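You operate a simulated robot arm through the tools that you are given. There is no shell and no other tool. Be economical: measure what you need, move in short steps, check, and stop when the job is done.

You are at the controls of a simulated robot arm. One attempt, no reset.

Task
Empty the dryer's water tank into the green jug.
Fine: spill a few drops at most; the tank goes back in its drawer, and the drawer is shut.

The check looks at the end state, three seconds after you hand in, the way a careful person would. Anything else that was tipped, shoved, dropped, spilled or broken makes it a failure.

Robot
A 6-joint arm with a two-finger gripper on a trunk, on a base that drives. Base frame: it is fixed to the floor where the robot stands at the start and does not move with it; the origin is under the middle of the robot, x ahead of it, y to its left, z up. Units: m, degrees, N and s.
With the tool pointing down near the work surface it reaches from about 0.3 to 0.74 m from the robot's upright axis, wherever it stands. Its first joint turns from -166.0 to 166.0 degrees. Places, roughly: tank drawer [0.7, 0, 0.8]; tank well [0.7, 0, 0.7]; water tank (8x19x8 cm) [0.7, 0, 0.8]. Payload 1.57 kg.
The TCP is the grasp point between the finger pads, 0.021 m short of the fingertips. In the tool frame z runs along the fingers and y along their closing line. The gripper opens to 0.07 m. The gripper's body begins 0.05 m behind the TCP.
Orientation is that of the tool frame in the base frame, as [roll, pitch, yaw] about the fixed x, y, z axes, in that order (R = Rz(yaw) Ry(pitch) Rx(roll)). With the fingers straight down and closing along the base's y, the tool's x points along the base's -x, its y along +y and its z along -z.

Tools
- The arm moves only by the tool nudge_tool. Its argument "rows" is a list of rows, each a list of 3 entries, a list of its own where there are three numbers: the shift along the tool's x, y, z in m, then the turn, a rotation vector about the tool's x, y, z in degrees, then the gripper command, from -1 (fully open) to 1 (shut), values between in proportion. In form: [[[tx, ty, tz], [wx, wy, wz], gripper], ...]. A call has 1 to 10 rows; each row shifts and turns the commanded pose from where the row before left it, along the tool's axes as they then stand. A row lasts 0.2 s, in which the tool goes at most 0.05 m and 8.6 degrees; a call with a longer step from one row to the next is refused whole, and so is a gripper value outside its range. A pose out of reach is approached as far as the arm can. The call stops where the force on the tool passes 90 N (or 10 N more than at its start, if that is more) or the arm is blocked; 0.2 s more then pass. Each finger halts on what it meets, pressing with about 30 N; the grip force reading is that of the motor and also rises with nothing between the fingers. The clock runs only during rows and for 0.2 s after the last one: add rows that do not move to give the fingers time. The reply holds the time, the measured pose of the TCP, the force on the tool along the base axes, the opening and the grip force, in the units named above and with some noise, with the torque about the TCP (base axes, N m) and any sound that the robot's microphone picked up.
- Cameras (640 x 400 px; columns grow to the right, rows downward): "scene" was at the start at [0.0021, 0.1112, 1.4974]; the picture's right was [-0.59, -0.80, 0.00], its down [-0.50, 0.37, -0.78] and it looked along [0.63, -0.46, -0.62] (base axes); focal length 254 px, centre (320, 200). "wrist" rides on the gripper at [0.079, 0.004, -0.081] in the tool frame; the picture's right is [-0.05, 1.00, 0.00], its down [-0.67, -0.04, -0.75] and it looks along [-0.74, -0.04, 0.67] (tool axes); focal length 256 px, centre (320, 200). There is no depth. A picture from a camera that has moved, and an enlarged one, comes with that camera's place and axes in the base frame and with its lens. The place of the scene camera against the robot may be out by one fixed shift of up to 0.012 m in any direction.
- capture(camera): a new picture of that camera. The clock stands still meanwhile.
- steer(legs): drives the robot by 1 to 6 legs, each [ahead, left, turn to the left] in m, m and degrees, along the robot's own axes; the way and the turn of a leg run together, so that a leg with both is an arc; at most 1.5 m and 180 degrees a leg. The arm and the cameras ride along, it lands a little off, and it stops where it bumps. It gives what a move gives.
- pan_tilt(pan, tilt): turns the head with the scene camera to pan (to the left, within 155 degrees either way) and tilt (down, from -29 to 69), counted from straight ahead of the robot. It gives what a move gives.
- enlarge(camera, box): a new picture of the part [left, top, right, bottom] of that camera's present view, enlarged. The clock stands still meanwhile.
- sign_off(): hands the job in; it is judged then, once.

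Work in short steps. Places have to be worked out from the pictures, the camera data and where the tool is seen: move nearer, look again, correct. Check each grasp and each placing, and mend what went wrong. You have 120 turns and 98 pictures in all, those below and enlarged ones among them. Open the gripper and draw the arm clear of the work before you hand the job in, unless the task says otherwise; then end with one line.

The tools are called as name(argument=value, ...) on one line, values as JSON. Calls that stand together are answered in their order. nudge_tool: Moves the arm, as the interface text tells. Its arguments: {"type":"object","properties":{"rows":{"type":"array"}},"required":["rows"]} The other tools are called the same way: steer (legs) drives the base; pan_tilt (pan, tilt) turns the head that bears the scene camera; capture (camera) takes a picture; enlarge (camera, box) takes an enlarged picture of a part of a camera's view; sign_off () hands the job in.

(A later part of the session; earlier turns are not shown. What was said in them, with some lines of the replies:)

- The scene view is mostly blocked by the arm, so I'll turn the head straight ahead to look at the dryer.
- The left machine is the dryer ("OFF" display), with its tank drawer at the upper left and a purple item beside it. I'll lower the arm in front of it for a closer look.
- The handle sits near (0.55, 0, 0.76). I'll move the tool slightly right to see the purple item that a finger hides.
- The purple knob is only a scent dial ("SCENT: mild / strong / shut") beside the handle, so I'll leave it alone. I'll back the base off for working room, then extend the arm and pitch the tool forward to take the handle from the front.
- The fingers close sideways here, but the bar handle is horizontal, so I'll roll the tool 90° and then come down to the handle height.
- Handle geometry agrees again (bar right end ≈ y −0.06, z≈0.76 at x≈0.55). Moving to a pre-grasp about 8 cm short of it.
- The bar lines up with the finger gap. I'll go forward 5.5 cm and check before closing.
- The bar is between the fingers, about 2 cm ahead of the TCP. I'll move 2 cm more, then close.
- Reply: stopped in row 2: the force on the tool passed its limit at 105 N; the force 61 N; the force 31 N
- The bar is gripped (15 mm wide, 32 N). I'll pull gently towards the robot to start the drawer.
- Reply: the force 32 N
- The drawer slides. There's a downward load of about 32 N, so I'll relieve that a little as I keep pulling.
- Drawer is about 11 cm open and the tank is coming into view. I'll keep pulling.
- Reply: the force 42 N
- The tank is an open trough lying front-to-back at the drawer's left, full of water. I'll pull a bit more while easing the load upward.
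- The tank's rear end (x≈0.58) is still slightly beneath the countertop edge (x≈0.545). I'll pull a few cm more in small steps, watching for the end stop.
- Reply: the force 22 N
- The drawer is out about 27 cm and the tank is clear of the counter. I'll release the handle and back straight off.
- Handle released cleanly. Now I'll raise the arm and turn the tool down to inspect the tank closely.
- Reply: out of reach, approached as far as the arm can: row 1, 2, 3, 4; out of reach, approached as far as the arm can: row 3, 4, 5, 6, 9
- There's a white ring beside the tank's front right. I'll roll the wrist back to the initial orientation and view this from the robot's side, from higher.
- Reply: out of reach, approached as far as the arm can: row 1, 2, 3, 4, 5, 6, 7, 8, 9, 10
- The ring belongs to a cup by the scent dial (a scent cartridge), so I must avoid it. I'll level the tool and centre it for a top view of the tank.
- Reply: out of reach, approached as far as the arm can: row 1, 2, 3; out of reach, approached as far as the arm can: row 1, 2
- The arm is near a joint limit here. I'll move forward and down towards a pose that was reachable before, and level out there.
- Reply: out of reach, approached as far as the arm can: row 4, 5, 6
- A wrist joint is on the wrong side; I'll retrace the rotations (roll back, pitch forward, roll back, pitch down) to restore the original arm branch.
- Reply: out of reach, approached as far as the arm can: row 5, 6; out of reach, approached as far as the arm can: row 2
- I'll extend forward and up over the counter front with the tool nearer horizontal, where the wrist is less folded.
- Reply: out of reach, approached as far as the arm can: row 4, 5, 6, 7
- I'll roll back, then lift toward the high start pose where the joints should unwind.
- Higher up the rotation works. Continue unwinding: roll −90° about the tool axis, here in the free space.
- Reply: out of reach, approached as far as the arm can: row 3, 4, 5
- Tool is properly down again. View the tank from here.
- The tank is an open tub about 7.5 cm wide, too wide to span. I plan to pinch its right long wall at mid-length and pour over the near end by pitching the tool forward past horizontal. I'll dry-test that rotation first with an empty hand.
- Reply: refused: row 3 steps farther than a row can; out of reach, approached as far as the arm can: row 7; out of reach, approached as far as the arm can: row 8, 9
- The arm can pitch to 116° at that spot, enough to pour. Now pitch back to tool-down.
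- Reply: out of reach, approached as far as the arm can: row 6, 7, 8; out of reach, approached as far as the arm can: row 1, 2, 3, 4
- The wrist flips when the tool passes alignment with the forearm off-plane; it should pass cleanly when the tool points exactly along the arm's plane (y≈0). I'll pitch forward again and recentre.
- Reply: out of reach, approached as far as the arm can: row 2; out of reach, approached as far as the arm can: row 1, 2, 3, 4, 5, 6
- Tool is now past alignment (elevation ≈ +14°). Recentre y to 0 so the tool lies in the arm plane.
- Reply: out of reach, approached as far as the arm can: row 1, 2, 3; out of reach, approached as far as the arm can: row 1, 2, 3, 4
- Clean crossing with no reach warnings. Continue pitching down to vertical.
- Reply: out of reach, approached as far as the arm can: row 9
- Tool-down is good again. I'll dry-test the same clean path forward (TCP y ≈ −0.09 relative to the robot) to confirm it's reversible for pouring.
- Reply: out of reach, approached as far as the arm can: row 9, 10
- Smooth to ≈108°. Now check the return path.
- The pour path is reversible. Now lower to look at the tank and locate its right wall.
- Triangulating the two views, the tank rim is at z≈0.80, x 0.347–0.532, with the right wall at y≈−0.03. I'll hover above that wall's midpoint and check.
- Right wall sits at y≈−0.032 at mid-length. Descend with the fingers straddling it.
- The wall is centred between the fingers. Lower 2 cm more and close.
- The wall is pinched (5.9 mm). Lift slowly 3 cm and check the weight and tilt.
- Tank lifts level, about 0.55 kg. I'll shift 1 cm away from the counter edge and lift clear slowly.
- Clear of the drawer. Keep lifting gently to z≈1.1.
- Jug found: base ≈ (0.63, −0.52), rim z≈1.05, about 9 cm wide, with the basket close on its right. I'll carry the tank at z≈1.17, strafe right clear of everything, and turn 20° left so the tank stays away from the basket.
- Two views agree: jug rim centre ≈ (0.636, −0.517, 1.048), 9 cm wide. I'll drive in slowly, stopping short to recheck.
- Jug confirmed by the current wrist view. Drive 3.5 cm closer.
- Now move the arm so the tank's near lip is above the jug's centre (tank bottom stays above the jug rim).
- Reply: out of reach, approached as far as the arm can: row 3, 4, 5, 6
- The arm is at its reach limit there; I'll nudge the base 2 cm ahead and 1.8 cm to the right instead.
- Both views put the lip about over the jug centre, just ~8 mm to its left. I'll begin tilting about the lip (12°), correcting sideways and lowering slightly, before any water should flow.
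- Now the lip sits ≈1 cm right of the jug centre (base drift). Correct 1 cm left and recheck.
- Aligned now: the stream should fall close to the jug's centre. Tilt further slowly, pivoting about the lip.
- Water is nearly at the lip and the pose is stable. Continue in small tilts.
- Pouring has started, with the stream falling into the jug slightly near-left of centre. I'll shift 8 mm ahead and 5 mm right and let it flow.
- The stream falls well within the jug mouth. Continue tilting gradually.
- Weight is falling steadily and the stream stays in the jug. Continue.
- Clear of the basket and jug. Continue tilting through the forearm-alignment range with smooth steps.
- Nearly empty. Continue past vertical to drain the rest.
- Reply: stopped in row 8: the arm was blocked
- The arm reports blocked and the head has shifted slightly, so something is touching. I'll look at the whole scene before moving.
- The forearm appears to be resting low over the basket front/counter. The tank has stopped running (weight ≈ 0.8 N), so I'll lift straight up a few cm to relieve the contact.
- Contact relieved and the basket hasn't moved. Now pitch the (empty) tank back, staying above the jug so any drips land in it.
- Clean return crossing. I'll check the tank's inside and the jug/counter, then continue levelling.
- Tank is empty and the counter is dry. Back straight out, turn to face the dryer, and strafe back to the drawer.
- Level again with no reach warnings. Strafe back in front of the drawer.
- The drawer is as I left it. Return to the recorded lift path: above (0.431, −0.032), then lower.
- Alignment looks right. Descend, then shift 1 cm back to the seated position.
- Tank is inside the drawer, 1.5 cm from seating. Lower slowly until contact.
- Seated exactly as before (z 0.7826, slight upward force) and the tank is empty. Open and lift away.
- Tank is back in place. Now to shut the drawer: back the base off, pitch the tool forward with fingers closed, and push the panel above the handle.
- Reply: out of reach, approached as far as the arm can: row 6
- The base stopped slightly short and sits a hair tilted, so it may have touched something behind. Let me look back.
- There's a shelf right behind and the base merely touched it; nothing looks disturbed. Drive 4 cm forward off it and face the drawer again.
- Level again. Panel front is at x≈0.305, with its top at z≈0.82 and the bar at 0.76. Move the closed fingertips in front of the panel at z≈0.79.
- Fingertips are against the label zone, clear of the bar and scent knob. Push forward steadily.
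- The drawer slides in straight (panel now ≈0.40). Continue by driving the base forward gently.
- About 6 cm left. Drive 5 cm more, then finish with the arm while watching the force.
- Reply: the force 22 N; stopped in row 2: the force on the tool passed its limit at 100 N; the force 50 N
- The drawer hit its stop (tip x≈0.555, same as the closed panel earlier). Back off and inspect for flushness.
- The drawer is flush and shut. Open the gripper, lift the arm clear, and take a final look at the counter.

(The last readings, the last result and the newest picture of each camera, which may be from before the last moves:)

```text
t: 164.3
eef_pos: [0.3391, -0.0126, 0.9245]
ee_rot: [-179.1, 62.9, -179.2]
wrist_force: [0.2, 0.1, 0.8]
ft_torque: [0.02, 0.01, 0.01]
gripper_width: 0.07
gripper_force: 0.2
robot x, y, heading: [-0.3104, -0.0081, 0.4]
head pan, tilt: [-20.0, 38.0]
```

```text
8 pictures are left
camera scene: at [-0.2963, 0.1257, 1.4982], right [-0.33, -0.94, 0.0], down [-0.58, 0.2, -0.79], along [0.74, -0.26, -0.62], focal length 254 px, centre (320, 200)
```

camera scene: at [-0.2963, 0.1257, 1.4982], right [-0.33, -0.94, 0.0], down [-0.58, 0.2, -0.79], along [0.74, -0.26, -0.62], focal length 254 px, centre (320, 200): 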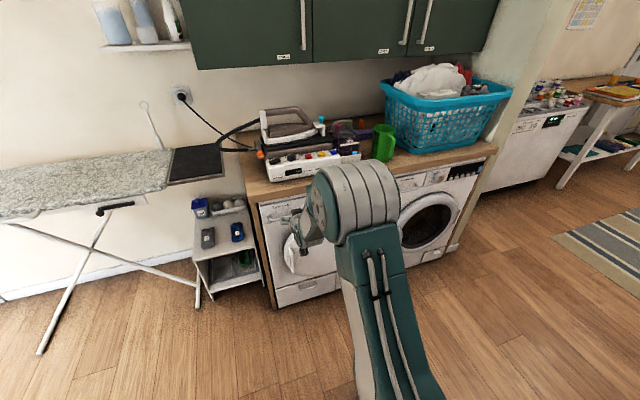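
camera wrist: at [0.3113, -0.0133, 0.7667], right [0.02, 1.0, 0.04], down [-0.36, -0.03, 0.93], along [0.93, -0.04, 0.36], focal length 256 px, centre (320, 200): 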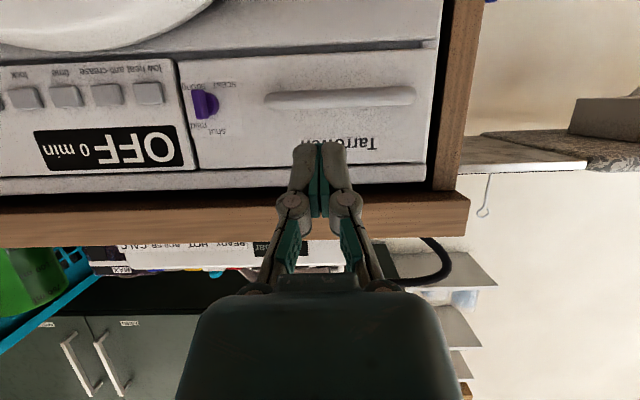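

enlarge(camera="scene", box=[240, 60, 520, 240])

enlarge(camera="scene", box=[250, 180, 340, 250])

```text
2.22 times, centred on (380, 150) of scene
camera zoom: at [-0.2963, 0.1257, 1.4982], right [-0.33, -0.94, 0.0], down [-0.58, 0.2, -0.79], along [0.74, -0.26, -0.62], focal length 565 px, centre (187, 311)
```

zoom: 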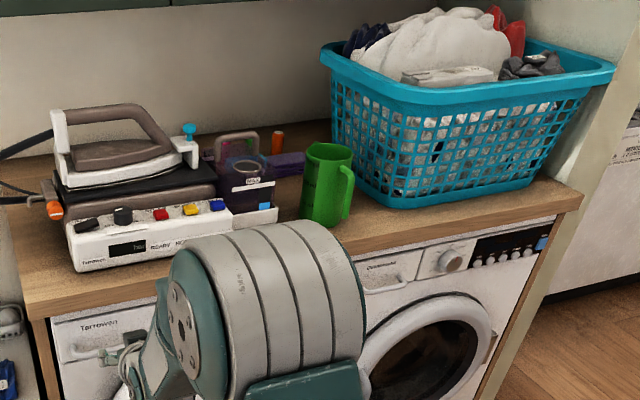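

```text
5.71 times, centred on (295, 215) of scene
camera zoom: at [-0.2963, 0.1257, 1.4982], right [-0.33, -0.94, 0.0], down [-0.58, 0.2, -0.79], along [0.74, -0.26, -0.62], focal length 1452 px, centre (463, 114)
```

zoom: 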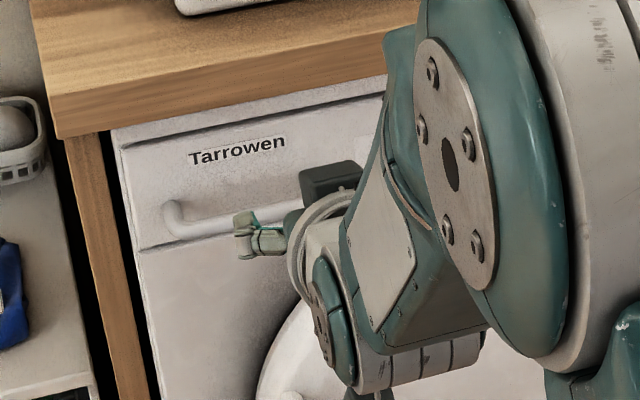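

The drawer is flush, the jug is standing, the counter is dry, the basket and other items are in place, and the arm is clear with the gripper open. Handing in.

sign_off()

```text
The job is handed in.
```

I emptied the dryer's water tank into the green jug with no spill visible, put the tank back in its drawer and shut the drawer; on the way the arm was briefly blocked over the basket and the base touched the shelf behind, and neither looked disturbed.
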